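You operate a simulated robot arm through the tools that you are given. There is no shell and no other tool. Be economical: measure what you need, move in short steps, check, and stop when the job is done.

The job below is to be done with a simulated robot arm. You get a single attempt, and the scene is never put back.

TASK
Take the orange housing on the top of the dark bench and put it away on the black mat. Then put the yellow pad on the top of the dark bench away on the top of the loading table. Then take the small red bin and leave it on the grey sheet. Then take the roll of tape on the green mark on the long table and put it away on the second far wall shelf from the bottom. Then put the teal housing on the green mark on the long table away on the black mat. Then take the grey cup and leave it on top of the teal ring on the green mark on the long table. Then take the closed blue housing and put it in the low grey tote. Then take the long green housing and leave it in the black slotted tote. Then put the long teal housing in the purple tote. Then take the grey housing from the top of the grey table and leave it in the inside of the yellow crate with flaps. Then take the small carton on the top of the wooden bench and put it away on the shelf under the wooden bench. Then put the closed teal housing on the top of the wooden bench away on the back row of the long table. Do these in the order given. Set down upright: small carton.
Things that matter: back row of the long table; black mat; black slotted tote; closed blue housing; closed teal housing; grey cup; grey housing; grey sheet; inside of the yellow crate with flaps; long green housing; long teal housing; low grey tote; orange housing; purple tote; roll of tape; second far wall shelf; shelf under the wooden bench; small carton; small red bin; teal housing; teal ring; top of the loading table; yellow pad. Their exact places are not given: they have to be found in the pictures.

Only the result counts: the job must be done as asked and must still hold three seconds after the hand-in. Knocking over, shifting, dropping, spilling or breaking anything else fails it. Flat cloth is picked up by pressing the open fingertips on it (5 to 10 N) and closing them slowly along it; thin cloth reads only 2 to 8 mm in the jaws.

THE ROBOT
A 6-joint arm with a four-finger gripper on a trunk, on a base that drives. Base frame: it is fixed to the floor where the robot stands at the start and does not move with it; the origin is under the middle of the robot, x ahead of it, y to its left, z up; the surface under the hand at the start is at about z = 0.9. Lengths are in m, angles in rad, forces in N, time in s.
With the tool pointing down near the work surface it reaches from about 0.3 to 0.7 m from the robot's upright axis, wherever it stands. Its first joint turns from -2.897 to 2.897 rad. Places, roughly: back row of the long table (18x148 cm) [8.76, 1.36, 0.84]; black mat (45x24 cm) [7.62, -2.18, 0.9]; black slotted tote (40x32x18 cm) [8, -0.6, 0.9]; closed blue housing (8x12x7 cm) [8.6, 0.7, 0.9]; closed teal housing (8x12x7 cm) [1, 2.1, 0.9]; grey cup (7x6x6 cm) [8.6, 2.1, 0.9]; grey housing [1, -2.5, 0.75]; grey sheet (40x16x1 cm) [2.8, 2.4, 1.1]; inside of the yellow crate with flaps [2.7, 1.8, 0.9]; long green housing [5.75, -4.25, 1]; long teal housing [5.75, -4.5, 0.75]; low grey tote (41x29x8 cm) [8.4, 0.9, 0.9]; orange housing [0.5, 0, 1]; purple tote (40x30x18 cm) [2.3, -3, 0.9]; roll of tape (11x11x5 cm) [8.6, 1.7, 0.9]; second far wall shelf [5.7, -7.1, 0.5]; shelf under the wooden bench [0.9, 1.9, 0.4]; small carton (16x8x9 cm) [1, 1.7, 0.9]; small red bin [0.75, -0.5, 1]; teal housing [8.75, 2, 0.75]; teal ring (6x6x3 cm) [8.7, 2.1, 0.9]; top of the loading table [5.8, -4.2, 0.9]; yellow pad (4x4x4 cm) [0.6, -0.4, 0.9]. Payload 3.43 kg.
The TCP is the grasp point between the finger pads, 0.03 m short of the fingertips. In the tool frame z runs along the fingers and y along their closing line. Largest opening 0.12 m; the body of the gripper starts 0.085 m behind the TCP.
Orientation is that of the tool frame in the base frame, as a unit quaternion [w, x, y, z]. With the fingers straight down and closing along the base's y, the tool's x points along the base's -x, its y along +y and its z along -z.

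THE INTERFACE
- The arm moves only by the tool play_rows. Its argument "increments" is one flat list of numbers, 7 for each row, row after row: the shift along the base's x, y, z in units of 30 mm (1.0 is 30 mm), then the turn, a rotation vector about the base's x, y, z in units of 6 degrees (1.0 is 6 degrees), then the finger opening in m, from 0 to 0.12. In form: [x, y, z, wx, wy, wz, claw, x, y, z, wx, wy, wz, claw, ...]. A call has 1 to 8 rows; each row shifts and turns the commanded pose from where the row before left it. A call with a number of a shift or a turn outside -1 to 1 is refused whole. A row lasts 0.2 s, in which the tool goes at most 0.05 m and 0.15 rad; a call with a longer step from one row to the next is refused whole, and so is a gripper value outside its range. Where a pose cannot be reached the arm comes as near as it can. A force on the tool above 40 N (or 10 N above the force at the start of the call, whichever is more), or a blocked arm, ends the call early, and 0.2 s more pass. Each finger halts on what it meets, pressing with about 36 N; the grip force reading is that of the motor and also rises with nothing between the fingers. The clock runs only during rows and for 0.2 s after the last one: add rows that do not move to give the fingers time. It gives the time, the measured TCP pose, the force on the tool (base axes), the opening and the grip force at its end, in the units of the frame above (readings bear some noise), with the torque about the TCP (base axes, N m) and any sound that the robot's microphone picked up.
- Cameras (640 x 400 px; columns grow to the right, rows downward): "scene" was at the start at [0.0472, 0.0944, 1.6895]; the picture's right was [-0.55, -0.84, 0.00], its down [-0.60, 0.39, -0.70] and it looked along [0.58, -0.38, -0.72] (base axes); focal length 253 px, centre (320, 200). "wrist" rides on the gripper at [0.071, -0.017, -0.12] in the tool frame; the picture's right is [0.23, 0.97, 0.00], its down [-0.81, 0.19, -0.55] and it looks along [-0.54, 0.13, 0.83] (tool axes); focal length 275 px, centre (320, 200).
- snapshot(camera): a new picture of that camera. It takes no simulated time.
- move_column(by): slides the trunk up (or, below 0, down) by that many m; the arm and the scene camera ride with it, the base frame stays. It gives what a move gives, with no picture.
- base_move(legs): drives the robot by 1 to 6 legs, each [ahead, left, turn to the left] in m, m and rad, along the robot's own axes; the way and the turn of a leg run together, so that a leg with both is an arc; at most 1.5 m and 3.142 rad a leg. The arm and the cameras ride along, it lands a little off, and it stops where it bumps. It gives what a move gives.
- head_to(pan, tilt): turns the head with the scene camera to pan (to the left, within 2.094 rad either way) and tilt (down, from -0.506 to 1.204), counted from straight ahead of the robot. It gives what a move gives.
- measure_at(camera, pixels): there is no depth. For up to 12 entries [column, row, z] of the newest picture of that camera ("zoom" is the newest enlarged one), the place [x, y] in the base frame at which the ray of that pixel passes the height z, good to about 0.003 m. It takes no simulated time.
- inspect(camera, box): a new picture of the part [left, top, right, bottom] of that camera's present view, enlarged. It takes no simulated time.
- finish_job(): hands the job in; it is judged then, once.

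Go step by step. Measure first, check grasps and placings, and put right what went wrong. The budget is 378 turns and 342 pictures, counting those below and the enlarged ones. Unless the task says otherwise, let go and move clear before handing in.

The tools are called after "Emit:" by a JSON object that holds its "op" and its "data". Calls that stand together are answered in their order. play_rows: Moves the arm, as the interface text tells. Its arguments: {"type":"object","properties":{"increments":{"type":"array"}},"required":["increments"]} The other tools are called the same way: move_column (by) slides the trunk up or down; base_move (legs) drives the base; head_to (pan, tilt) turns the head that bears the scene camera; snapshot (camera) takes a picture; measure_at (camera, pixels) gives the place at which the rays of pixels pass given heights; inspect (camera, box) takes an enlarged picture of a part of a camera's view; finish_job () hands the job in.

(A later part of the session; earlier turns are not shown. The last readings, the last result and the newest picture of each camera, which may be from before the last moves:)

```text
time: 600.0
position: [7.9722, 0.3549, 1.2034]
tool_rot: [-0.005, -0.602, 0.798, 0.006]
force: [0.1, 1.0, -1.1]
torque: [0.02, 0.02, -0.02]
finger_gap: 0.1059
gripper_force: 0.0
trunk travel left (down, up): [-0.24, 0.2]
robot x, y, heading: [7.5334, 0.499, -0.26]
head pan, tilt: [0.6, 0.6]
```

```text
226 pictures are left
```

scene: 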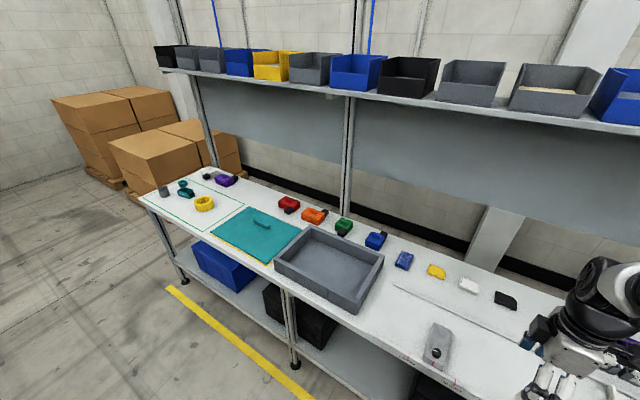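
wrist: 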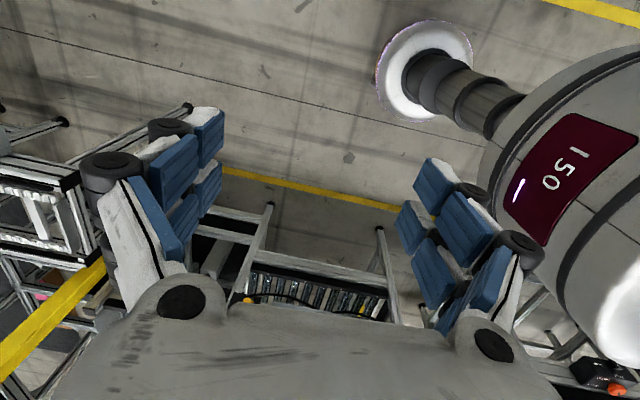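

The green mark (around (200,205)) holds the yellow tape roll (204,203), grey cup (163,191), teal ring and housing. I measure.

Emit:
{"op": "inspect", "data": {"camera": "scene", "box": [130, 155, 290, 255]}}

Emit:
{"op": "measure_at", "data": {"camera": "scene", "pixels": [[140, 200, 0.9], [275, 277, 0.9], [205, 203, 0.92], [163, 191, 0.92], [186, 193, 0.91], [184, 183, 0.91], [180, 283, 0], [295, 366, 0], [210, 170, 0.9], [170, 222, 0.9], [245, 206, 0.9]]}}

```text
4.00 times, centred on (210, 205) of scene
```

zoom: 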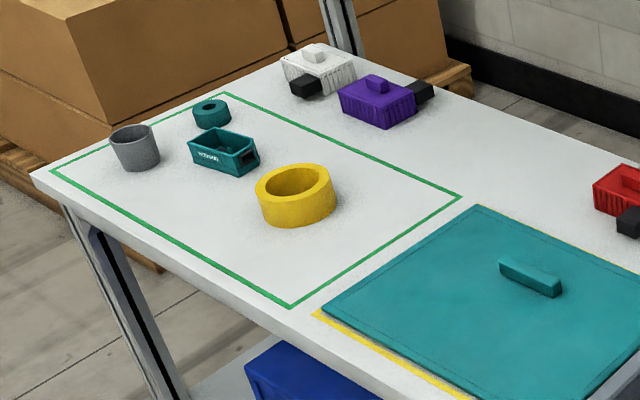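

```text
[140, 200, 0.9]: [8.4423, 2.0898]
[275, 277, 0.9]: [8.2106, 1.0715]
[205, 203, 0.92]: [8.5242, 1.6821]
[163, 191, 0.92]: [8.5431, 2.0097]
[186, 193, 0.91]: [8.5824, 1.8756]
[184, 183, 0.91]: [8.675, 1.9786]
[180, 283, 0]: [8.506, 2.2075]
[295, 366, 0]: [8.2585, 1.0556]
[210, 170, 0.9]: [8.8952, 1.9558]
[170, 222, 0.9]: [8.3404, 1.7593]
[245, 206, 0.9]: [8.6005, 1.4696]
```

The table top here is at about z 0.84 (so the tape is at ≈(8.6,1.7)). I move to stand before the tape and turn the tool back to face forward.

Emit:
{"op": "base_move", "data": {"legs": [[0.1, 1.41, 0.02]]}}

Emit:
{"op": "play_rows", "data": {"increments": [0, 0, 0.2, 0, 0, -1, 0.106, 0, 0, 0.2, 0, 0, -1, 0.106, 0, 0, 0.2, 0, 0, -1, 0.106, 0, 0, 0.2, 0, 0, -1, 0.106, 0, 0, 0, 0, 0, -1, 0.1, 0, 0, 0, 0, 0, -1, 0.1, 0, 0, 0, 0, 0, -1, 0.1, 0, 0, 0, 0, 0, -1, 0.1]}}

Emit:
{"op": "play_rows", "data": {"increments": [0, 0, 0, 0, 0, -1, 0.1, 0, 0, 0, 0, 0, -1, 0.1, 0, 0, 0, 0, 0, -1, 0.1, 0, 0, 0, 0, 0, -1, 0.1, 0, 0, 0, 0, 0, -1, 0.1, 0, 0, 0, 0, 0, -1, 0.1, 0, 0, 0, 0, 0, -0.7, 0.1]}}

Emit:
{"op": "head_to", "data": {"pan": 0.25, "tilt": 0.9}}

Emit:
{"op": "snapshot", "data": {"camera": "scene"}}

Emit:
{"op": "snapshot", "data": {"camera": "wrist"}}

```text
time: 607.1
position: [8.4514, 1.6793, 1.2026]
tool_rot: [-0.005, -0.587, 0.81, 0.006]
force: [0.0, 0.0, -0.2]
torque: [0.01, 0.01, -0.02]
finger_gap: 0.106
gripper_force: 0.0
trunk travel left (down, up): [-0.24, 0.2]
robot x, y, heading: [8.019, 1.8391, -0.295]
head pan, tilt: [0.6, 0.6]
```

```text
time: 608.9
position: [8.4518, 1.6811, 1.2276]
tool_rot: [-0.003, -0.206, 0.978, 0.008]
force: [1.4, 0.4, -0.3]
torque: [0.01, 0.01, 0.01]
finger_gap: 0.1
gripper_force: 0.0
trunk travel left (down, up): [-0.24, 0.2]
robot x, y, heading: [8.0215, 1.8412, -0.297]
head pan, tilt: [0.6, 0.6]
```

```text
time: 610.5
position: [8.4517, 1.6796, 1.2265]
tool_rot: [0.0, 0.142, 0.99, 0.008]
force: [-0.8, -0.1, 1.1]
torque: [-0.01, 0.03, 0.0]
finger_gap: 0.1
gripper_force: 0.0
trunk travel left (down, up): [-0.24, 0.2]
robot x, y, heading: [8.0208, 1.8428, -0.296]
head pan, tilt: [0.6, 0.6]
```

```text
time: 611.4
position: [8.4519, 1.6784, 1.2263]
tool_rot: [0.0, 0.141, 0.99, 0.007]
force: [-1.2, -0.5, -0.3]
torque: [0.0, 0.0, 0.0]
finger_gap: 0.1
gripper_force: 0.1
trunk travel left (down, up): [-0.24, 0.2]
robot x, y, heading: [8.0194, 1.8408, -0.296]
head pan, tilt: [0.25, 0.901]
```

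```text
224 pictures are left
```

scene: 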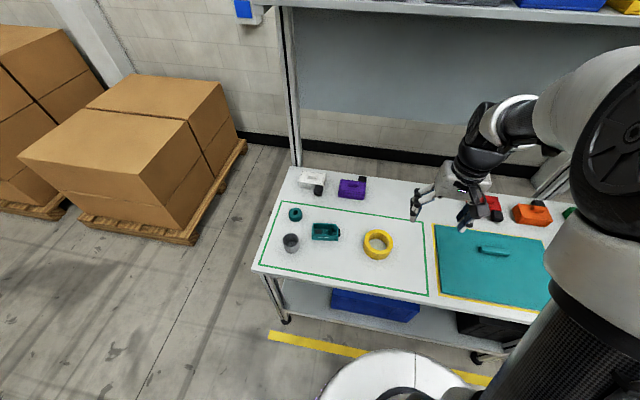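

```text
223 pictures are left
```

wrist: 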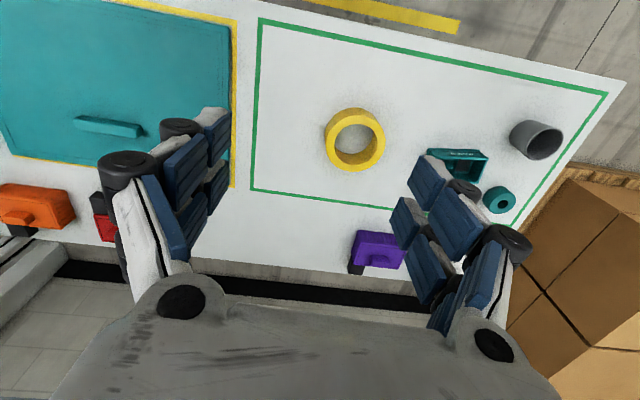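

Emit:
{"op": "measure_at", "data": {"camera": "scene", "pixels": [[379, 240, 0.89], [379, 240, 0.93], [425, 222, 0.84], [425, 222, 0.9], [281, 202, 0.84], [281, 202, 0.9]]}}

Emit:
{"op": "measure_at", "data": {"camera": "wrist", "pixels": [[355, 138, 0.89], [355, 138, 0.93], [252, 188, 0.84], [252, 188, 0.9], [260, 19, 0.84], [607, 94, 0.84], [512, 225, 0.84]]}}

Emit:
{"op": "inspect", "data": {"camera": "wrist", "box": [300, 80, 420, 190]}}

```text
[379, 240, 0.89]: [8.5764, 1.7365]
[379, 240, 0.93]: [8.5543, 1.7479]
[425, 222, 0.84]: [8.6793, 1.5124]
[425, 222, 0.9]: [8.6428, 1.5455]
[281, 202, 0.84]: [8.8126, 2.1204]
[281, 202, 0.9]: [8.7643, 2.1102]
```

```text
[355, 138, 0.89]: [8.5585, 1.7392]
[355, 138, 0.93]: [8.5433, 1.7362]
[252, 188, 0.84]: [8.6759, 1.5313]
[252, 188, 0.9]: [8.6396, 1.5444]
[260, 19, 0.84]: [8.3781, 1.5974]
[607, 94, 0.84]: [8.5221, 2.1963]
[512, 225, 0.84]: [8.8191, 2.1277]
```

```text
3.64 times, centred on (360, 135) of wrist
```

zoom: 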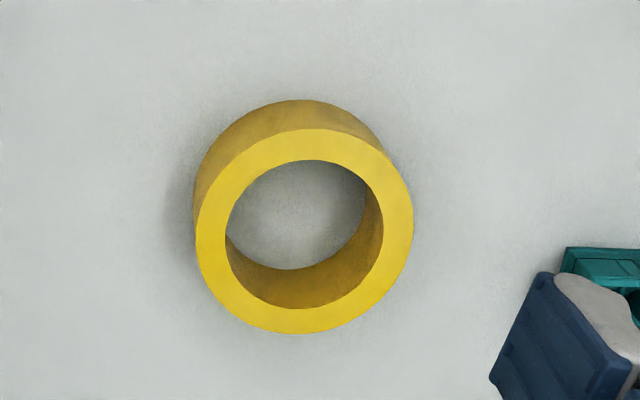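

Emit:
{"op": "inspect", "data": {"camera": "scene", "box": [250, 190, 450, 315]}}

Emit:
{"op": "inspect", "data": {"camera": "wrist", "box": [220, 0, 640, 262]}}

```text
3.20 times, centred on (350, 252) of scene
```

zoom: 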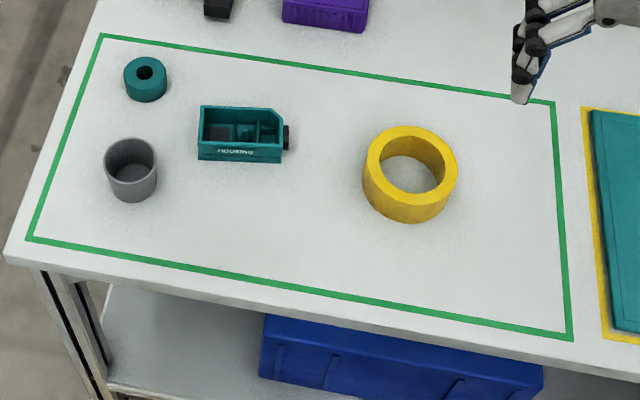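

```text
1.52 times, centred on (430, 131) of wrist
```

zoom: 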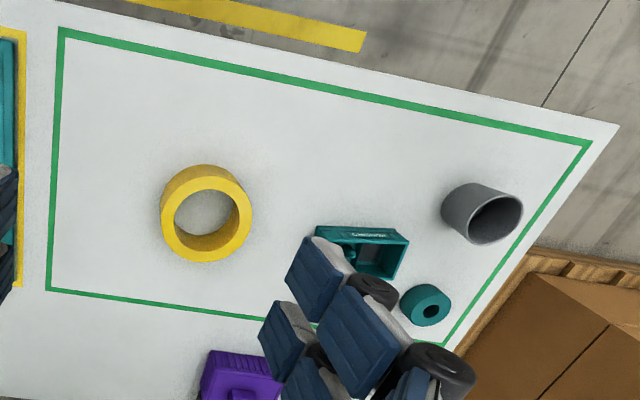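

Emit:
{"op": "measure_at", "data": {"camera": "scene", "pixels": [[428.75, 294.8, 0.84], [428.75, 294.8, 0.9], [423.4, 221.4, 0.84], [423.4, 221.4, 0.9], [281.25, 201, 0.84], [281.25, 201, 0.9], [259.4, 263.9, 0.84], [259.4, 263.9, 0.9]]}}

Emit:
{"op": "measure_at", "data": {"camera": "wrist", "pixels": [[259.5, 21.7, 0.84], [259.5, 21.7, 0.9], [251.6, 190.8, 0.84], [251.6, 190.8, 0.9], [516, 227, 0.84], [516, 227, 0.9], [608.2, 94.1, 0.84], [608.2, 94.1, 0.9]]}}

```text
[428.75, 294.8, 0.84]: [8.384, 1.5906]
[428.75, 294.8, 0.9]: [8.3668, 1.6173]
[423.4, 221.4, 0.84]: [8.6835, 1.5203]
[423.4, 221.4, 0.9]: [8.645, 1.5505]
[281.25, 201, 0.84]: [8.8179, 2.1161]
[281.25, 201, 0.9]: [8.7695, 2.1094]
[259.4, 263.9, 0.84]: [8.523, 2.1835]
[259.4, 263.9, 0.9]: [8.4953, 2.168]
```

```text
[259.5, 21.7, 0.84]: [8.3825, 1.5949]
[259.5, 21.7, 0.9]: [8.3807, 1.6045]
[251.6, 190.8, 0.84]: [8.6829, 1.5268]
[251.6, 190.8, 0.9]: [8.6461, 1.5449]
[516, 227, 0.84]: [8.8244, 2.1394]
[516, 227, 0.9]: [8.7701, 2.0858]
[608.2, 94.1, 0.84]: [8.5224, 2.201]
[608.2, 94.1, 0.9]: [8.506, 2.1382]
```

The table top comes out at z≈0.862. I fix the tape ring's centre at its top (0.912).

Emit:
{"op": "measure_at", "data": {"camera": "wrist", "pixels": [[355.8, 143.7, 0.912], [325.6, 143.7, 0.912], [385.5, 143.7, 0.912], [334, 143.7, 0.912]]}}

Emit:
{"op": "measure_at", "data": {"camera": "scene", "pixels": [[378.3, 241.4, 0.912], [363.5, 241.4, 0.912], [393, 241.4, 0.912]]}}

```text
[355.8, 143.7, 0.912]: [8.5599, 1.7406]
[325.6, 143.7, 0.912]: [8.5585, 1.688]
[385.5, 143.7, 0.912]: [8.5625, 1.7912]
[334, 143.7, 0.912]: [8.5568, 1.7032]
```

```text
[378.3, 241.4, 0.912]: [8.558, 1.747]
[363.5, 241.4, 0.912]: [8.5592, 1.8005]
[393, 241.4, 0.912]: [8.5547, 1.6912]
```

Ring centre (8.559,1.743), ⌀≈0.107. I pitch the tool 30° forward (for the shelf later) and go above its right wall, fingers 5 cm open.

Emit:
{"op": "play_rows", "data": {"increments": [0.62, 0.14, -0.6, -0.29, -0.96, 0, 0.05, 0.62, 0.14, -0.6, -0.29, -0.96, 0, 0.05, 0.62, 0.14, -0.6, -0.29, -0.96, 0, 0.05, 0.62, 0.14, -0.6, -0.29, -0.96, 0, 0.05, 0.62, 0.14, -0.6, -0.29, -0.96, 0, 0.05, 0, 0, -1, 0, 0, 0, 0.05, 0, 0, -1, 0, 0, 0, 0.05]}}

Emit:
{"op": "snapshot", "data": {"camera": "wrist"}}

Emit:
{"op": "snapshot", "data": {"camera": "scene"}}

```text
time: 613.0
position: [8.5434, 1.6962, 1.0789]
tool_rot: [0.257, 0.135, 0.956, -0.031]
force: [0.1, 0.3, 0.7]
torque: [-0.02, 0.01, 0.01]
finger_gap: 0.0501
gripper_force: 0.1
trunk travel left (down, up): [-0.24, 0.2]
robot x, y, heading: [8.0197, 1.84, -0.292]
head pan, tilt: [0.25, 0.901]
```

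```text
219 pictures are left
```

wrist: 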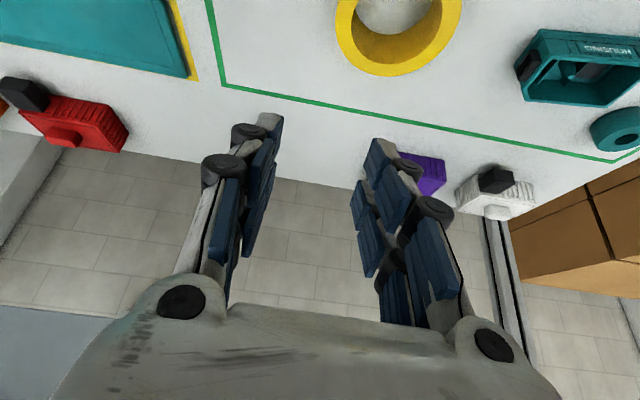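

```text
218 pictures are left
```

scene: 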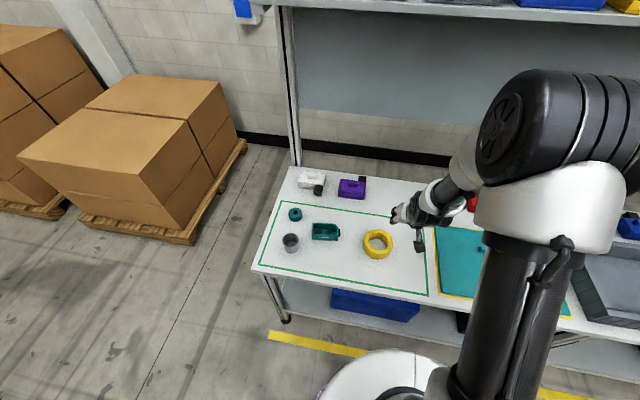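

Emit:
{"op": "play_rows", "data": {"increments": [0.08, 0.08, -1, 0, 0, 0, 0.05, 0, 0, -1, 0, 0, 0, 0.05, 0, 0, -1, 0, 0, 0, 0.05, 0, 0, -1, 0, 0, 0, 0.05]}}

Emit:
{"op": "snapshot", "data": {"camera": "wrist"}}

Emit:
{"op": "inspect", "data": {"camera": "scene", "box": [330, 180, 490, 280]}}

```text
time: 614.0
position: [8.5483, 1.7013, 0.9589]
tool_rot: [0.257, 0.134, 0.957, -0.031]
force: [0.5, -0.3, -0.2]
torque: [0.01, 0.01, -0.03]
finger_gap: 0.05
gripper_force: 0.0
trunk travel left (down, up): [-0.24, 0.2]
robot x, y, heading: [8.019, 1.84, -0.291]
head pan, tilt: [0.25, 0.901]
```

```text
217 pictures are left
```

wrist: 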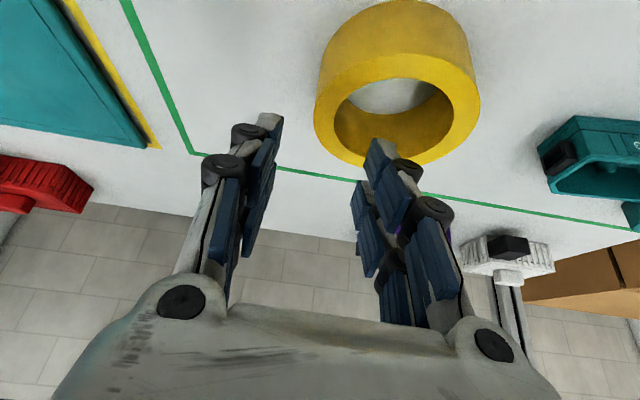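

```text
4.00 times, centred on (410, 230) of scene
```

zoom: 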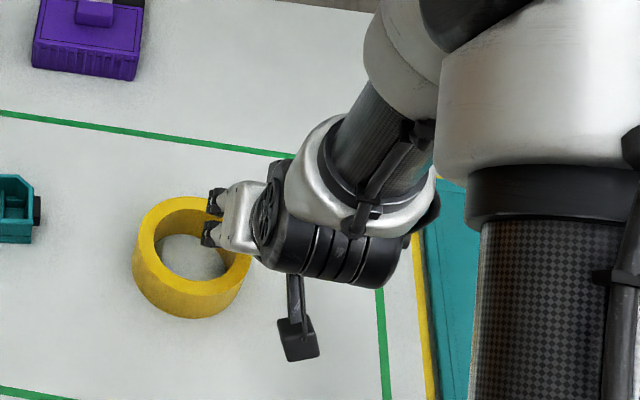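

A point 6 cm below the TCP projects at about (332,112), right on the ring's side wall, so alignment is good. I lower and close.

Emit:
{"op": "play_rows", "data": {"increments": [0, 0, -0.7, 0, 0, 0, 0.05, 0, 0, -0.7, 0, 0, 0, 0.05, 0, 0, -0.5, 0, 0, 0, 0.05, 0, 0, 0, 0, 0, 0, 0.05]}}

Emit:
{"op": "snapshot", "data": {"camera": "wrist"}}

```text
time: 614.5
position: [8.5571, 1.7027, 0.9305]
tool_rot: [0.271, 0.132, 0.953, -0.032]
force: [-0.9, 4.6, 14.7]
torque: [0.57, 0.17, 0.1]
finger_gap: 0.0566
gripper_force: 3.4
trunk travel left (down, up): [-0.24, 0.2]
robot x, y, heading: [8.0211, 1.8453, -0.295]
head pan, tilt: [0.25, 0.901]
stopped in row 2: the force on the tool passed its limit at 46 N (the readings are from after the stop); the commanded pose is now the measured one
```

```text
215 pictures are left
```

wrist: 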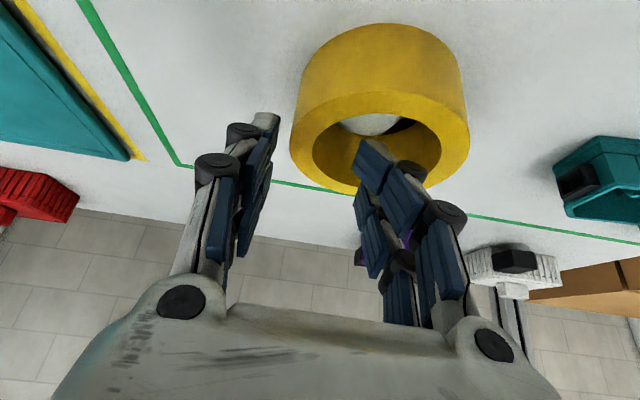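

The inner fingertip met the ring's far rim. I rise 4 cm and re-measure.

Emit:
{"op": "play_rows", "data": {"increments": [0, 0, 1, 0, 0, 0, 0.05, 0, 0, 1, 0, 0, 0, 0.05, -0.5, 0.15, 0, 0, 0, 0, 0.05, -0.5, 0.15, 0, 0, 0, 0, 0.05]}}

Emit:
{"op": "snapshot", "data": {"camera": "wrist"}}

Emit:
{"op": "inspect", "data": {"camera": "scene", "box": [330, 180, 490, 280]}}

```text
time: 615.5
position: [8.5242, 1.7116, 0.9904]
tool_rot: [0.267, 0.134, 0.954, -0.032]
force: [-0.6, 0.0, -0.2]
torque: [0.0, -0.05, -0.01]
finger_gap: 0.0501
gripper_force: 0.1
trunk travel left (down, up): [-0.24, 0.2]
robot x, y, heading: [8.0215, 1.8437, -0.296]
head pan, tilt: [0.25, 0.901]
```

```text
214 pictures are left
```

wrist: 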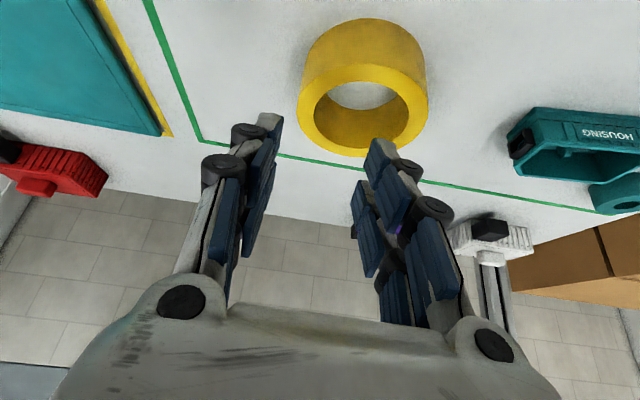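

```text
4.00 times, centred on (410, 230) of scene
```

zoom: 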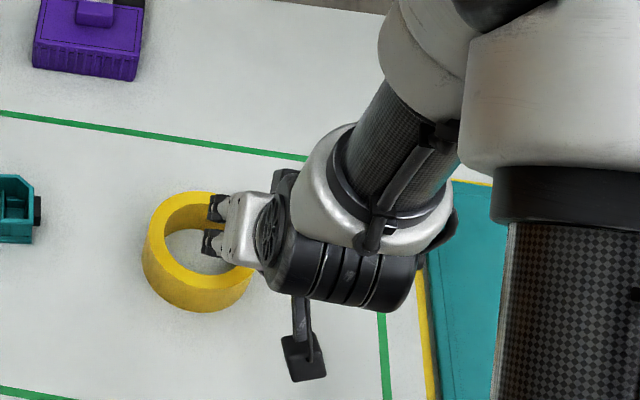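

Emit:
{"op": "measure_at", "data": {"camera": "wrist", "pixels": [[363, 111, 0.912], [299, 111, 0.912], [427, 105, 0.912], [361, 157, 0.912], [318, 112, 0.912]]}}

```text
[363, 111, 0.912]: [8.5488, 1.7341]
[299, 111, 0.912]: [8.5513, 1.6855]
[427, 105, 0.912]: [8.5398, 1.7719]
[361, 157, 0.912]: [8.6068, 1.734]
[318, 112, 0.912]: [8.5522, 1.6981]
```

Emit:
{"op": "measure_at", "data": {"camera": "wrist", "pixels": [[363, 111, 0.9], [298, 111, 0.9], [428, 107, 0.9], [361, 157, 0.9], [317, 112, 0.9], [407, 108, 0.9], [361, 147, 0.9]]}}

Emit:
{"op": "inspect", "data": {"camera": "wrist", "box": [270, 0, 460, 180]}}

```text
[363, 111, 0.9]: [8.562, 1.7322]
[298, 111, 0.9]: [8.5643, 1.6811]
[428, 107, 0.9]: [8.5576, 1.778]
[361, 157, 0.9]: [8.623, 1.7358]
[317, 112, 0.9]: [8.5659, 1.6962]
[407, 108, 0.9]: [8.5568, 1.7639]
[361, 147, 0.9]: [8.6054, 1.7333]
```

```text
2.22 times, centred on (365, 90) of wrist
```

zoom: 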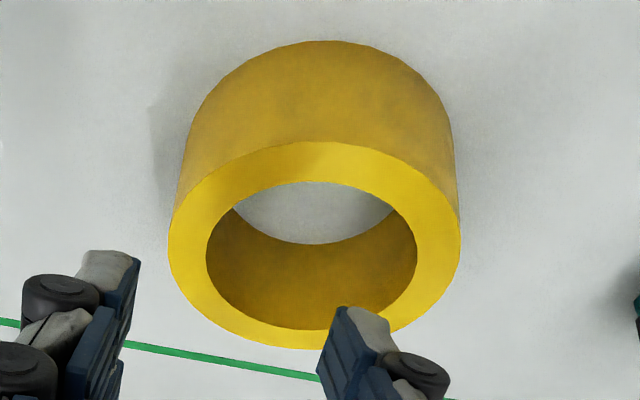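

Emit:
{"op": "measure_at", "data": {"camera": "wrist", "pixels": [[362, 63, 0.912], [362, 156.7, 0.912], [362, 63, 0.9], [362, 156.7, 0.9], [362, 63, 0.89], [362, 156.7, 0.89], [296.5, 109.8, 0.89], [428, 109.8, 0.89]]}}

```text
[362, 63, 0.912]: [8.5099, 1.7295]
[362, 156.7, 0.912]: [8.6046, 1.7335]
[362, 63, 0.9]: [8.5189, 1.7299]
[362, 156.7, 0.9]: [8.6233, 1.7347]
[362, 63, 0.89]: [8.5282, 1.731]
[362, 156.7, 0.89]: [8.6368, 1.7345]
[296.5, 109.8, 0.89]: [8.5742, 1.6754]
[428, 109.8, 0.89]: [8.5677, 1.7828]
```

The ring is consistent with ⌀0.108 at top z≈0.89 (table 0.84): centre (8.580,1.732). The right wall's middle is at (8.5665,1.6876); I shift there and lower.

Emit:
{"op": "play_rows", "data": {"increments": [0.7, -0.4, 0, 0, 0, 0, 0.05, 0.7, -0.4, 0, 0, 0, 0, 0.05, 0, 0, -0.7, 0, 0, 0, 0.05, 0, 0, 0, 0, 0, 0, 0.05]}}

Emit:
{"op": "snapshot", "data": {"camera": "wrist"}}

```text
time: 616.5
position: [8.564, 1.6882, 0.966]
tool_rot: [0.268, 0.134, 0.954, -0.033]
force: [1.0, 1.4, 0.6]
torque: [0.04, 0.0, -0.02]
finger_gap: 0.0499
gripper_force: 0.0
trunk travel left (down, up): [-0.24, 0.2]
robot x, y, heading: [8.0235, 1.8397, -0.297]
head pan, tilt: [0.25, 0.901]
```

```text
211 pictures are left
```

wrist: 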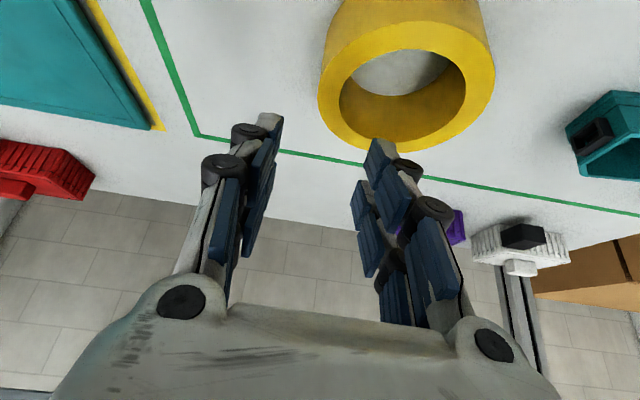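

The wall sits just under the TCP line (≈(334,86)). I lower.

Emit:
{"op": "play_rows", "data": {"increments": [0, 0, -0.7, 0, 0, 0, 0.05, 0, 0, -0.7, 0, 0, 0, 0.05, 0, 0, -0.7, 0, 0, 0, 0.05, 0, 0, -0.6, 0, 0, 0, 0.05, 0, 0, 0, 0, 0, 0, 0.05]}}

Emit:
{"op": "snapshot", "data": {"camera": "wrist"}}

```text
time: 617.2
position: [8.5779, 1.6866, 0.9313]
tool_rot: [0.279, 0.131, 0.951, -0.033]
force: [-1.9, 4.9, 17.5]
torque: [0.69, 0.13, 0.12]
finger_gap: 0.0566
gripper_force: 4.1
trunk travel left (down, up): [-0.24, 0.2]
robot x, y, heading: [8.0206, 1.8414, -0.296]
head pan, tilt: [0.25, 0.901]
stopped in row 3: the force on the tool passed its limit at 50 N (the readings are from after the stop); the commanded pose is now the measured one
```

```text
210 pictures are left
```

wrist: 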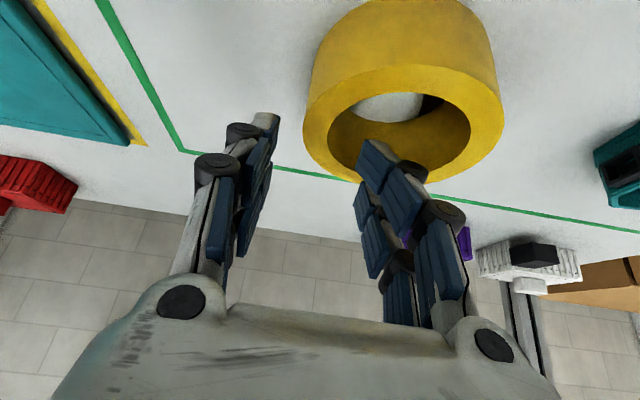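

Both contacts were at the same height inside the hole, so the roll acts as solid; I will grip its outer diameter (0.108) instead. I rise, open fully and centre over it.

Emit:
{"op": "play_rows", "data": {"increments": [0, 0, 1, 0, 0, 0, 0.08, 0, 0, 1, 0, 0, 0, 0.1, 0, 0, 1, 0, 0, 0, 0.12, 0, 0.7, 0, 0, 0, 0, 0.12, 0, 0.7, 0, 0, 0, 0, 0.12, 0, 0, 0, 0, 0, 0, 0.12]}}

Emit:
{"op": "snapshot", "data": {"camera": "wrist"}}

Emit:
{"op": "inspect", "data": {"camera": "wrist", "box": [230, 0, 430, 180]}}

```text
time: 618.6
position: [8.5764, 1.7294, 1.0194]
tool_rot: [0.276, 0.132, 0.952, -0.032]
force: [0.1, 0.3, -0.2]
torque: [-0.01, -0.01, 0.01]
finger_gap: 0.12
gripper_force: 0.0
trunk travel left (down, up): [-0.24, 0.2]
robot x, y, heading: [8.0216, 1.842, -0.295]
head pan, tilt: [0.25, 0.901]
```

```text
209 pictures are left
```

wrist: 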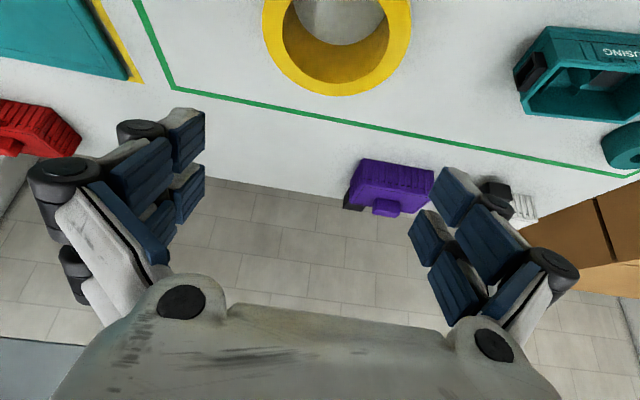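

```text
2.22 times, centred on (330, 90) of wrist
```

zoom: 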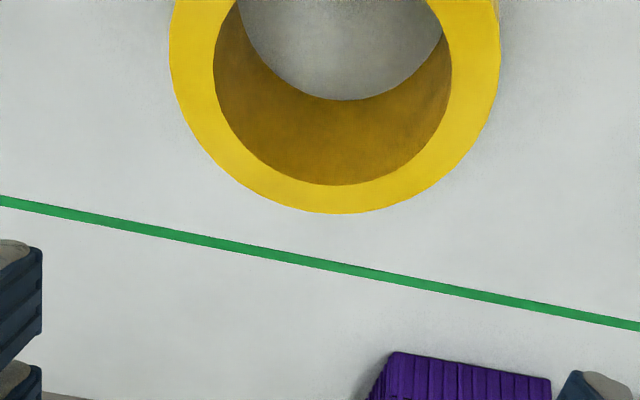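

Emit:
{"op": "measure_at", "data": {"camera": "wrist", "pixels": [[261.5, 22, 0.889], [411, 22, 0.889], [336.8, 95.9, 0.889], [336.8, 30, 0.889], [341, 34, 0.889]]}}

Emit:
{"op": "measure_at", "data": {"camera": "scene", "pixels": [[320, 200, 0.84]]}}

Emit:
{"op": "inspect", "data": {"camera": "scene", "box": [330, 180, 490, 280]}}

```text
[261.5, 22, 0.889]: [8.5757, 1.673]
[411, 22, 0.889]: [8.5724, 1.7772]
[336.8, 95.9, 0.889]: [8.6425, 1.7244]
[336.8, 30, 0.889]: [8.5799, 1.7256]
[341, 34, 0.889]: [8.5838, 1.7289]
```

```text
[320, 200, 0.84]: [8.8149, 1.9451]
```

```text
4.00 times, centred on (410, 230) of scene
```

zoom: 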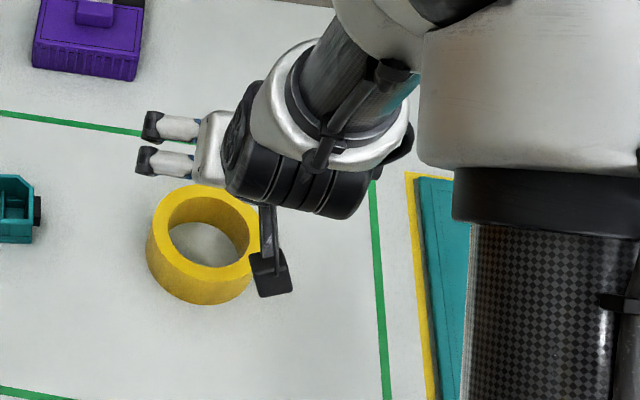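

The centring is within ~5 mm: I shift by (+3,−6) mm and lower with the fingers fully open.

Emit:
{"op": "play_rows", "data": {"increments": [0.11, -0.2, -0.8, 0, 0, 0, 0.12, 0, 0, -0.8, 0, 0, 0, 0.12, 0, 0, -0.8, 0, 0, 0, 0.12, 0, 0, 0, 0, 0, 0, 0.12]}}

Emit:
{"op": "snapshot", "data": {"camera": "wrist"}}

```text
time: 619.6
position: [8.5793, 1.7227, 0.9465]
tool_rot: [0.277, 0.131, 0.951, -0.032]
force: [-0.5, -0.2, -0.6]
torque: [0.0, 0.03, -0.04]
finger_gap: 0.1199
gripper_force: 0.2
trunk travel left (down, up): [-0.24, 0.2]
robot x, y, heading: [8.0233, 1.8397, -0.289]
head pan, tilt: [0.25, 0.901]
```

```text
206 pictures are left
```

wrist: 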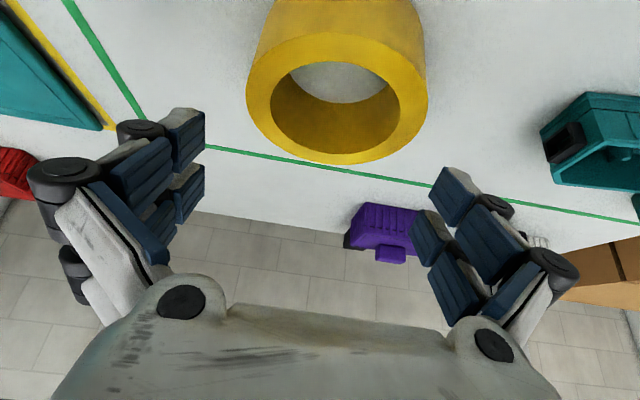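

Emit:
{"op": "play_rows", "data": {"increments": [-0.09, 0.16, -0.6, 0, 0, 0, 0.12, 0, 0, -0.6, 0, 0, 0, 0.12, 0, 0, 0, 0, 0, 0, 0.12]}}

Emit:
{"op": "snapshot", "data": {"camera": "wrist"}}

```text
time: 620.4
position: [8.5763, 1.7278, 0.9103]
tool_rot: [0.278, 0.132, 0.951, -0.032]
force: [-0.7, -0.4, 0.4]
torque: [-0.01, -0.01, 0.03]
finger_gap: 0.1199
gripper_force: 0.1
trunk travel left (down, up): [-0.24, 0.2]
robot x, y, heading: [8.0212, 1.8436, -0.295]
head pan, tilt: [0.25, 0.901]
```

```text
205 pictures are left
```

wrist: 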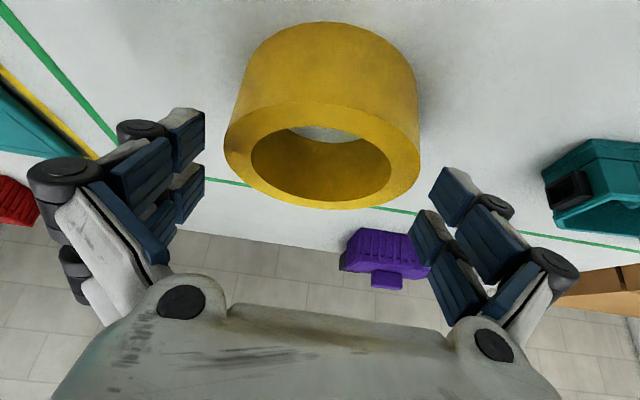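

Well centred. I lower the last 3.5 cm and close.

Emit:
{"op": "play_rows", "data": {"increments": [0, 0, -0.5, 0, 0, 0, 0.12, 0, 0, -0.5, 0, 0, 0, 0.12, 0, 0, -0.2, 0, 0, 0, 0.12]}}

Emit:
{"op": "play_rows", "data": {"increments": [0, 0, 0, 0, 0, 0, 0.11, 0, 0, 0, 0, 0, 0, 0.1, 0, 0, 0, 0, 0, 0, 0.09, 0, 0, 0, 0, 0, 0, 0.08, 0, 0, 0, 0, 0, 0, 0.08]}}

Emit:
{"op": "snapshot", "data": {"camera": "wrist"}}

```text
time: 621.2
position: [8.5765, 1.7278, 0.875]
tool_rot: [0.277, 0.132, 0.951, -0.032]
force: [0.7, -0.2, 0.0]
torque: [0.01, -0.01, 0.02]
finger_gap: 0.1198
gripper_force: 0.2
trunk travel left (down, up): [-0.24, 0.2]
robot x, y, heading: [8.0185, 1.8398, -0.295]
head pan, tilt: [0.25, 0.901]
```

```text
time: 622.4
position: [8.5753, 1.7255, 0.8784]
tool_rot: [0.28, 0.133, 0.95, -0.033]
force: [-8.2, -9.2, 27.4]
torque: [-1.4, 1.02, -0.13]
finger_gap: 0.1028
gripper_force: 35.9
trunk travel left (down, up): [-0.24, 0.2]
robot x, y, heading: [8.0188, 1.8424, -0.293]
head pan, tilt: [0.25, 0.901]
```

```text
204 pictures are left
```

wrist: 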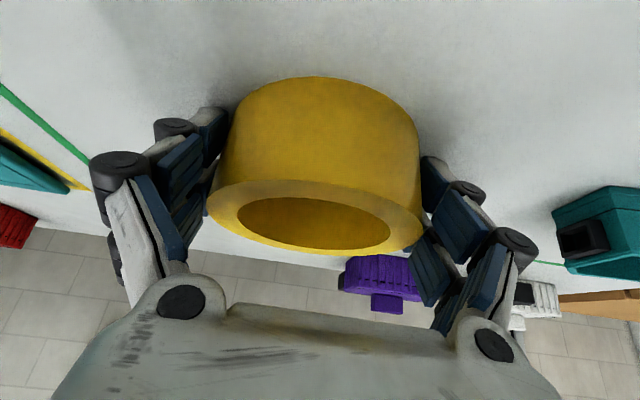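

Gripped (gap 0.103). I lift.

Emit:
{"op": "play_rows", "data": {"increments": [0, 0, 0.3, 0, 0, 0, 0.08, 0, 0, 0.5, 0, 0, 0, 0.08, 0, 0, 0.8, 0, 0, 0, 0.08, 0, 0, 1, 0, 0, 0, 0.08, 0, 0, 1, 0, 0, 0, 0.08]}}

Emit:
{"op": "snapshot", "data": {"camera": "wrist"}}

Emit:
{"op": "snapshot", "data": {"camera": "scene"}}

```text
time: 623.6
position: [8.578, 1.7281, 0.9803]
tool_rot: [0.275, 0.132, 0.952, -0.032]
force: [-0.3, -0.4, -1.6]
torque: [0.0, -0.01, 0.02]
finger_gap: 0.1025
gripper_force: 36.0
trunk travel left (down, up): [-0.24, 0.2]
robot x, y, heading: [8.0203, 1.8446, -0.292]
head pan, tilt: [0.25, 0.901]
```

```text
203 pictures are left
```

wrist: 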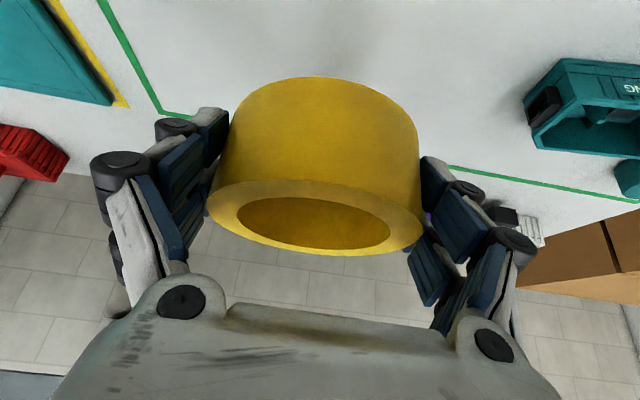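

```text
202 pictures are left
```

scene: 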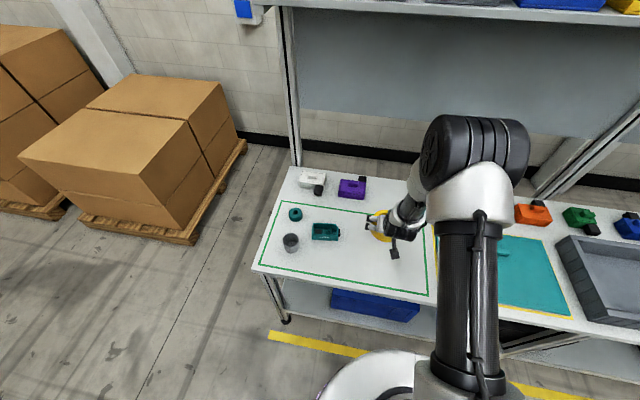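

The roll is held. I raise it, pull in, and drive back down the aisle toward the wall shelves.

Emit:
{"op": "play_rows", "data": {"increments": [-0.5, 0.15, 1, 0, 0, 0, 0.08, -0.5, 0.15, 1, 0, 0, 0, 0.08, -0.5, 0.15, 1, 0, 0, 0, 0.08, -0.5, 0.15, 1, 0, 0, 0, 0.08, -0.5, 0.15, 1, 0, 0, 0, 0.08, -0.5, 0.15, 1, 0, 0, 0, 0.08]}}

Emit:
{"op": "base_move", "data": {"legs": [[-0.1, -1.4, 0.055], [-0.07, -1.4, 0], [-0.02, -1.39, 0], [0.06, -1.42, 0], [-0.01, -1.44, 0]]}}

Emit:
{"op": "head_to", "data": {"pan": -1.2, "tilt": 0.5}}

Emit:
{"op": "snapshot", "data": {"camera": "scene"}}

```text
time: 625.0
position: [8.4844, 1.7538, 1.164]
tool_rot: [0.276, 0.132, 0.952, -0.033]
force: [-0.2, -0.9, -1.2]
torque: [0.03, -0.03, 0.03]
finger_gap: 0.1029
gripper_force: 36.1
trunk travel left (down, up): [-0.24, 0.2]
robot x, y, heading: [8.0207, 1.8432, -0.292]
head pan, tilt: [0.25, 0.901]
```

```text
time: 653.9
position: [6.8711, -3.8628, 1.1629]
tool_rot: [0.275, 0.117, 0.954, -0.029]
force: [0.8, 1.1, -1.5]
torque: [0.01, 0.05, -0.02]
finger_gap: 0.1024
gripper_force: 36.1
trunk travel left (down, up): [-0.24, 0.2]
robot x, y, heading: [6.4033, -3.7945, -0.257]
head pan, tilt: [0.25, 0.901]
stopped in leg 5: the robot was blocked; the commanded pose is now the measured one
```

```text
time: 655.5
position: [6.8703, -3.8639, 1.1625]
tool_rot: [0.277, 0.115, 0.954, -0.026]
force: [-0.1, -0.2, -1.4]
torque: [0.0, -0.01, 0.04]
finger_gap: 0.1025
gripper_force: 36.2
trunk travel left (down, up): [-0.24, 0.2]
robot x, y, heading: [6.4014, -3.7918, -0.257]
head pan, tilt: [-1.201, 0.499]
```

```text
201 pictures are left
```

scene: 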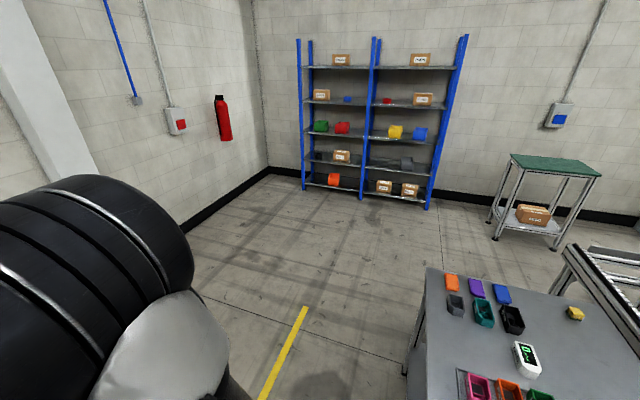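

I touched the loading table's side (its things are undisturbed). The shelf unit has five levels; I look at it enlarged.

Emit:
{"op": "inspect", "data": {"camera": "scene", "box": [280, 30, 480, 220]}}

Emit:
{"op": "measure_at", "data": {"camera": "scene", "pixels": [[305, 190, 0.05], [427, 209, 0.05], [362, 200, 0.05], [320, 165, 0.5], [380, 170, 0.5], [420, 172, 0.5], [425, 270, 0.86], [405, 375, 0]]}}

```text
2.11 times, centred on (380, 125) of scene
```

zoom: 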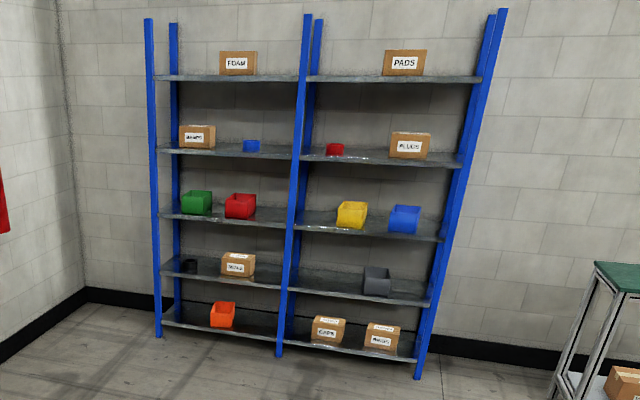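

```text
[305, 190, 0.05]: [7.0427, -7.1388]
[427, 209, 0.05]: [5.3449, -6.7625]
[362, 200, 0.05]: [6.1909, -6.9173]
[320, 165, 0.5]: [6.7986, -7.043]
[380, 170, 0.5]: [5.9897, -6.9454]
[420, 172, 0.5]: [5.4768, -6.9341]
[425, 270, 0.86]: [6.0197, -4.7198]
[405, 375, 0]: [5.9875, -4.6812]
```

The right bay of the second shelf is free around (5.83,−6.96). I drive clear of the table and turn to face the shelves.

Emit:
{"op": "base_move", "data": {"legs": [[0.2, 0.05, 0], [0.24, -1.29, 0], [-0.21, -0.57, 0], [0, 0, -1.53]]}}

Emit:
{"op": "head_to", "data": {"pan": 0.25, "tilt": 0.6}}

Emit:
{"op": "snapshot", "data": {"camera": "scene"}}

```text
time: 670.0
position: [6.1035, -6.0598, 1.1642]
tool_rot: [0.181, 0.744, 0.607, -0.212]
force: [-0.3, -0.2, -1.7]
torque: [0.01, 0.02, -0.01]
finger_gap: 0.1021
gripper_force: 35.7
trunk travel left (down, up): [-0.24, 0.2]
robot x, y, heading: [6.1593, -5.5855, -1.792]
head pan, tilt: [-1.201, 0.499]
```

```text
time: 671.6
position: [6.1042, -6.0582, 1.1642]
tool_rot: [0.181, 0.745, 0.607, -0.212]
force: [0.1, -0.4, -1.7]
torque: [0.02, 0.03, 0.03]
finger_gap: 0.1024
gripper_force: 36.3
trunk travel left (down, up): [-0.24, 0.2]
robot x, y, heading: [6.1603, -5.592, -1.789]
head pan, tilt: [0.25, 0.6]
```

```text
199 pictures are left
```

scene: 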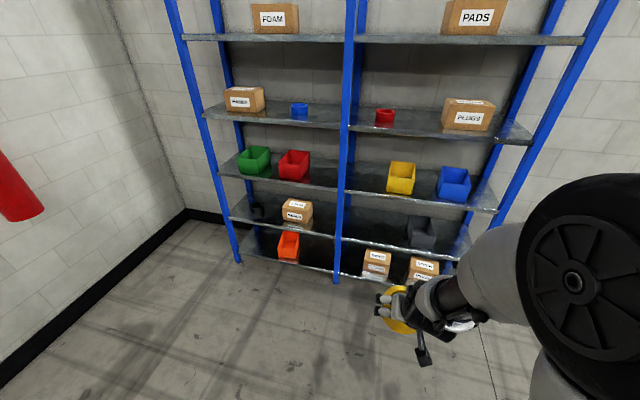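

Emit:
{"op": "measure_at", "data": {"camera": "scene", "pixels": [[337, 283, 0], [340, 242, 0.4], [340, 242, 0.5], [343, 193, 0.8], [343, 193, 0.9], [338, 268, 0.1], [380, 232, 0.45], [380, 247, 0.45], [410, 240, 0.45], [437, 252, 0.45]]}}

Emit:
{"op": "inspect", "data": {"camera": "scene", "box": [320, 160, 500, 290]}}

```text
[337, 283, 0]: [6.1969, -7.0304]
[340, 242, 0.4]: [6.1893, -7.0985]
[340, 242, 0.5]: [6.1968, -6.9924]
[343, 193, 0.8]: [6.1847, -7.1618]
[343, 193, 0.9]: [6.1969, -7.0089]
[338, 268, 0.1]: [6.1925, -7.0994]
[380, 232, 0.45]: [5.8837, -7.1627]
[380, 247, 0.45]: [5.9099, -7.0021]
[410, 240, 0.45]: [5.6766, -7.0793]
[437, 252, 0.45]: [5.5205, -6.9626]
```

```text
3.08 times, centred on (410, 225) of scene
```

zoom: 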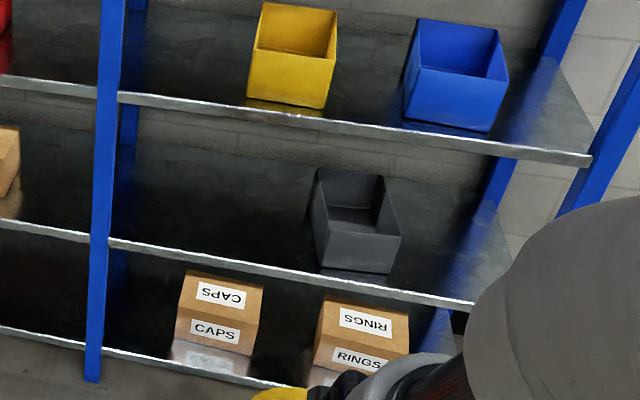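

Second shelf's surface is z≈0.48, third's underside ≈0.88, front edge at about (5.95,−6.97). I drive up partway, then lower trunk and arm in front of it.

Emit:
{"op": "base_move", "data": {"legs": [[0.55, 0.08, 0]]}}

Emit:
{"op": "move_column", "data": {"by": -0.24}}

Emit:
{"op": "play_rows", "data": {"increments": [0, 0, -1, 0, 0, 0, 0.08, 0, 0, -1, 0, 0, 0, 0.08, 0, 0, -1, 0, 0, 0, 0.08, 0, 0, -1, 0, 0, 0, 0.08, 0, 0, -1, 0, 0, 0, 0.08, 0, 0, -1, 0, 0, 0, 0.08, 0, 0, -1, 0, 0, 0, 0.08, 0, 0, -1, 0, 0, 0, 0.08]}}

Emit:
{"op": "play_rows", "data": {"increments": [0, 0, -1, 0, 0, 0, 0.08, 0, 0, -1, 0, 0, 0, 0.08, 0, 0, -1, 0, 0, 0, 0.08, 0, 0, -1, 0, 0, 0, 0.08]}}

Emit:
{"op": "snapshot", "data": {"camera": "scene"}}

Emit:
{"op": "snapshot", "data": {"camera": "wrist"}}

```text
time: 674.9
position: [6.0569, -6.6361, 1.163]
tool_rot: [0.18, 0.745, 0.607, -0.211]
force: [0.1, 0.2, -2.0]
torque: [0.01, -0.02, -0.03]
finger_gap: 0.1021
gripper_force: 36.3
trunk travel left (down, up): [-0.24, 0.2]
robot x, y, heading: [6.1116, -6.1668, -1.79]
head pan, tilt: [0.25, 0.6]
```

```text
time: 677.4
position: [6.0566, -6.636, 0.9239]
tool_rot: [0.18, 0.744, 0.607, -0.213]
force: [0.1, 0.0, -1.7]
torque: [0.02, 0.02, 0.01]
finger_gap: 0.1022
gripper_force: 35.8
trunk travel left (down, up): [0.0, 0.44]
robot x, y, heading: [6.114, -6.1688, -1.787]
head pan, tilt: [0.25, 0.6]
```

```text
time: 679.2
position: [6.0598, -6.6365, 0.6831]
tool_rot: [0.18, 0.744, 0.607, -0.212]
force: [-0.3, 0.6, -1.6]
torque: [0.03, 0.0, 0.02]
finger_gap: 0.1025
gripper_force: 36.0
trunk travel left (down, up): [0.0, 0.44]
robot x, y, heading: [6.1131, -6.1651, -1.789]
head pan, tilt: [0.25, 0.6]
```

```text
time: 680.2
position: [6.0574, -6.6385, 0.5651]
tool_rot: [0.18, 0.745, 0.606, -0.212]
force: [-0.3, 0.1, -2.2]
torque: [-0.01, -0.03, -0.03]
finger_gap: 0.1026
gripper_force: 35.9
trunk travel left (down, up): [0.0, 0.44]
robot x, y, heading: [6.1123, -6.1645, -1.789]
head pan, tilt: [0.25, 0.6]
```

```text
197 pictures are left
```

scene: 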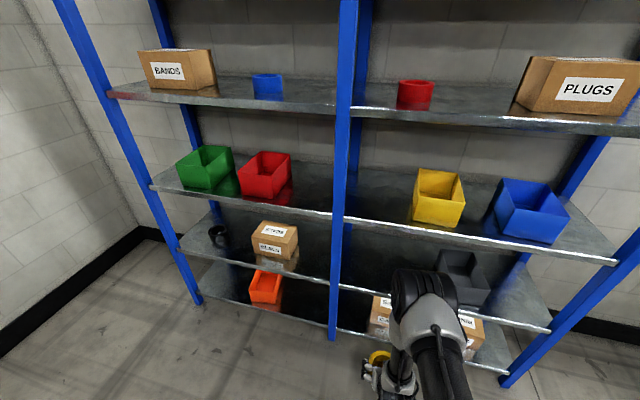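

```text
196 pictures are left
```

wrist: 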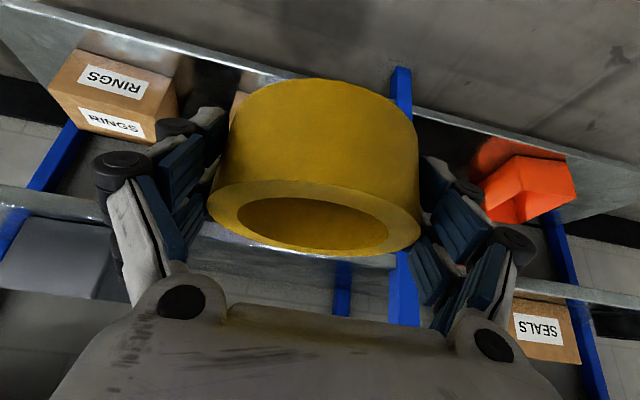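

The elbow stands forward, and might meet the third shelf's edge. I estimate its position.

Emit:
{"op": "measure_at", "data": {"camera": "scene", "pixels": [[410, 285, 0.8], [410, 285, 0.9], [410, 285, 1.0], [410, 285, 1.1], [440, 340, 0.9], [440, 340, 1.0], [440, 340, 1.1], [395, 295, 0.9], [395, 295, 1.0]]}}

Emit:
{"op": "inspect", "data": {"camera": "scene", "box": [330, 230, 510, 400]}}

```text
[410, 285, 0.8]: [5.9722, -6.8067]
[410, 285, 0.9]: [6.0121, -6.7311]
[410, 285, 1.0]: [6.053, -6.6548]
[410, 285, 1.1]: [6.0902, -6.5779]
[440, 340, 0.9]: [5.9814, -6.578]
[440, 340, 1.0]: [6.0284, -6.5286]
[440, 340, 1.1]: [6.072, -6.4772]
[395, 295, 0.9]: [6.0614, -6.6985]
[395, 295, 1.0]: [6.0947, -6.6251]
```

```text
2.35 times, centred on (420, 315) of scene
```

zoom: 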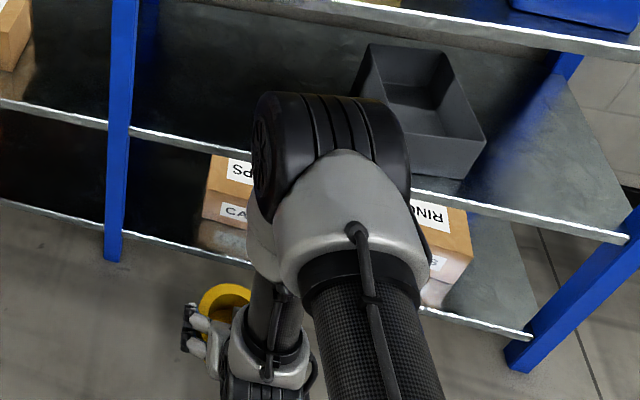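

The elbow juts ahead of the gripper because the arm is folded. I stretch the arm forward (TCP 0.74 m out) so that the elbow stays behind.

Emit:
{"op": "play_rows", "data": {"increments": [-0.2, -0.92, 0, 0, 0, 0, 0.08, -0.2, -0.92, 0, 0, 0, 0, 0.08, -0.2, -0.92, 0, 0, 0, 0, 0.08, -0.2, -0.92, 0, 0, 0, 0, 0.08, -0.2, -0.92, 0, 0, 0, 0, 0.08, -0.2, -0.92, 0, 0, 0, 0, 0.08, -0.2, -0.92, 0, 0, 0, 0, 0.08]}}

Emit:
{"op": "snapshot", "data": {"camera": "scene"}}

Emit:
{"op": "snapshot", "data": {"camera": "wrist"}}

```text
time: 681.8
position: [6.0153, -6.8263, 0.5619]
tool_rot: [0.178, 0.746, 0.606, -0.212]
force: [0.2, 0.1, -2.4]
torque: [-0.03, 0.0, 0.02]
finger_gap: 0.1022
gripper_force: 36.4
trunk travel left (down, up): [0.0, 0.44]
robot x, y, heading: [6.1108, -6.1671, -1.791]
head pan, tilt: [0.25, 0.6]
```

```text
194 pictures are left
```

scene: 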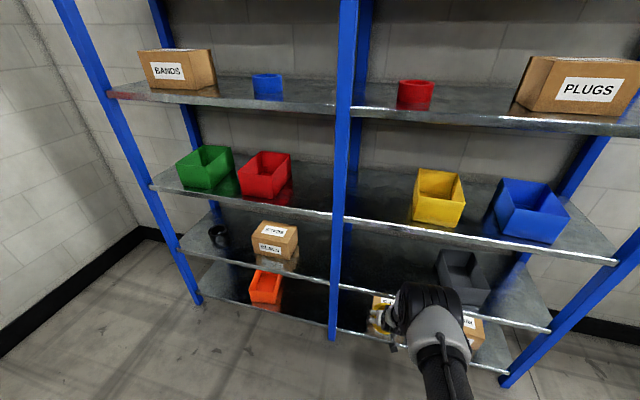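

```text
193 pictures are left
```

wrist: 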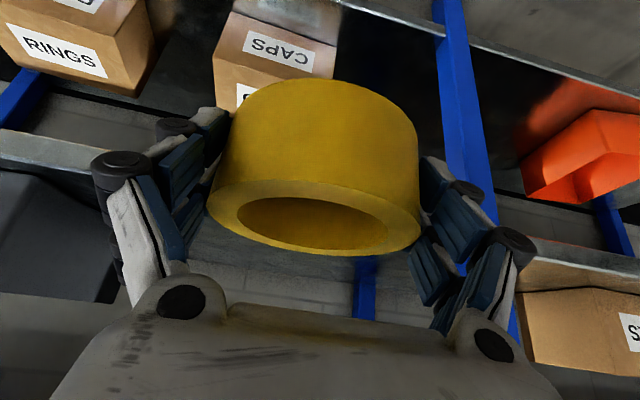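

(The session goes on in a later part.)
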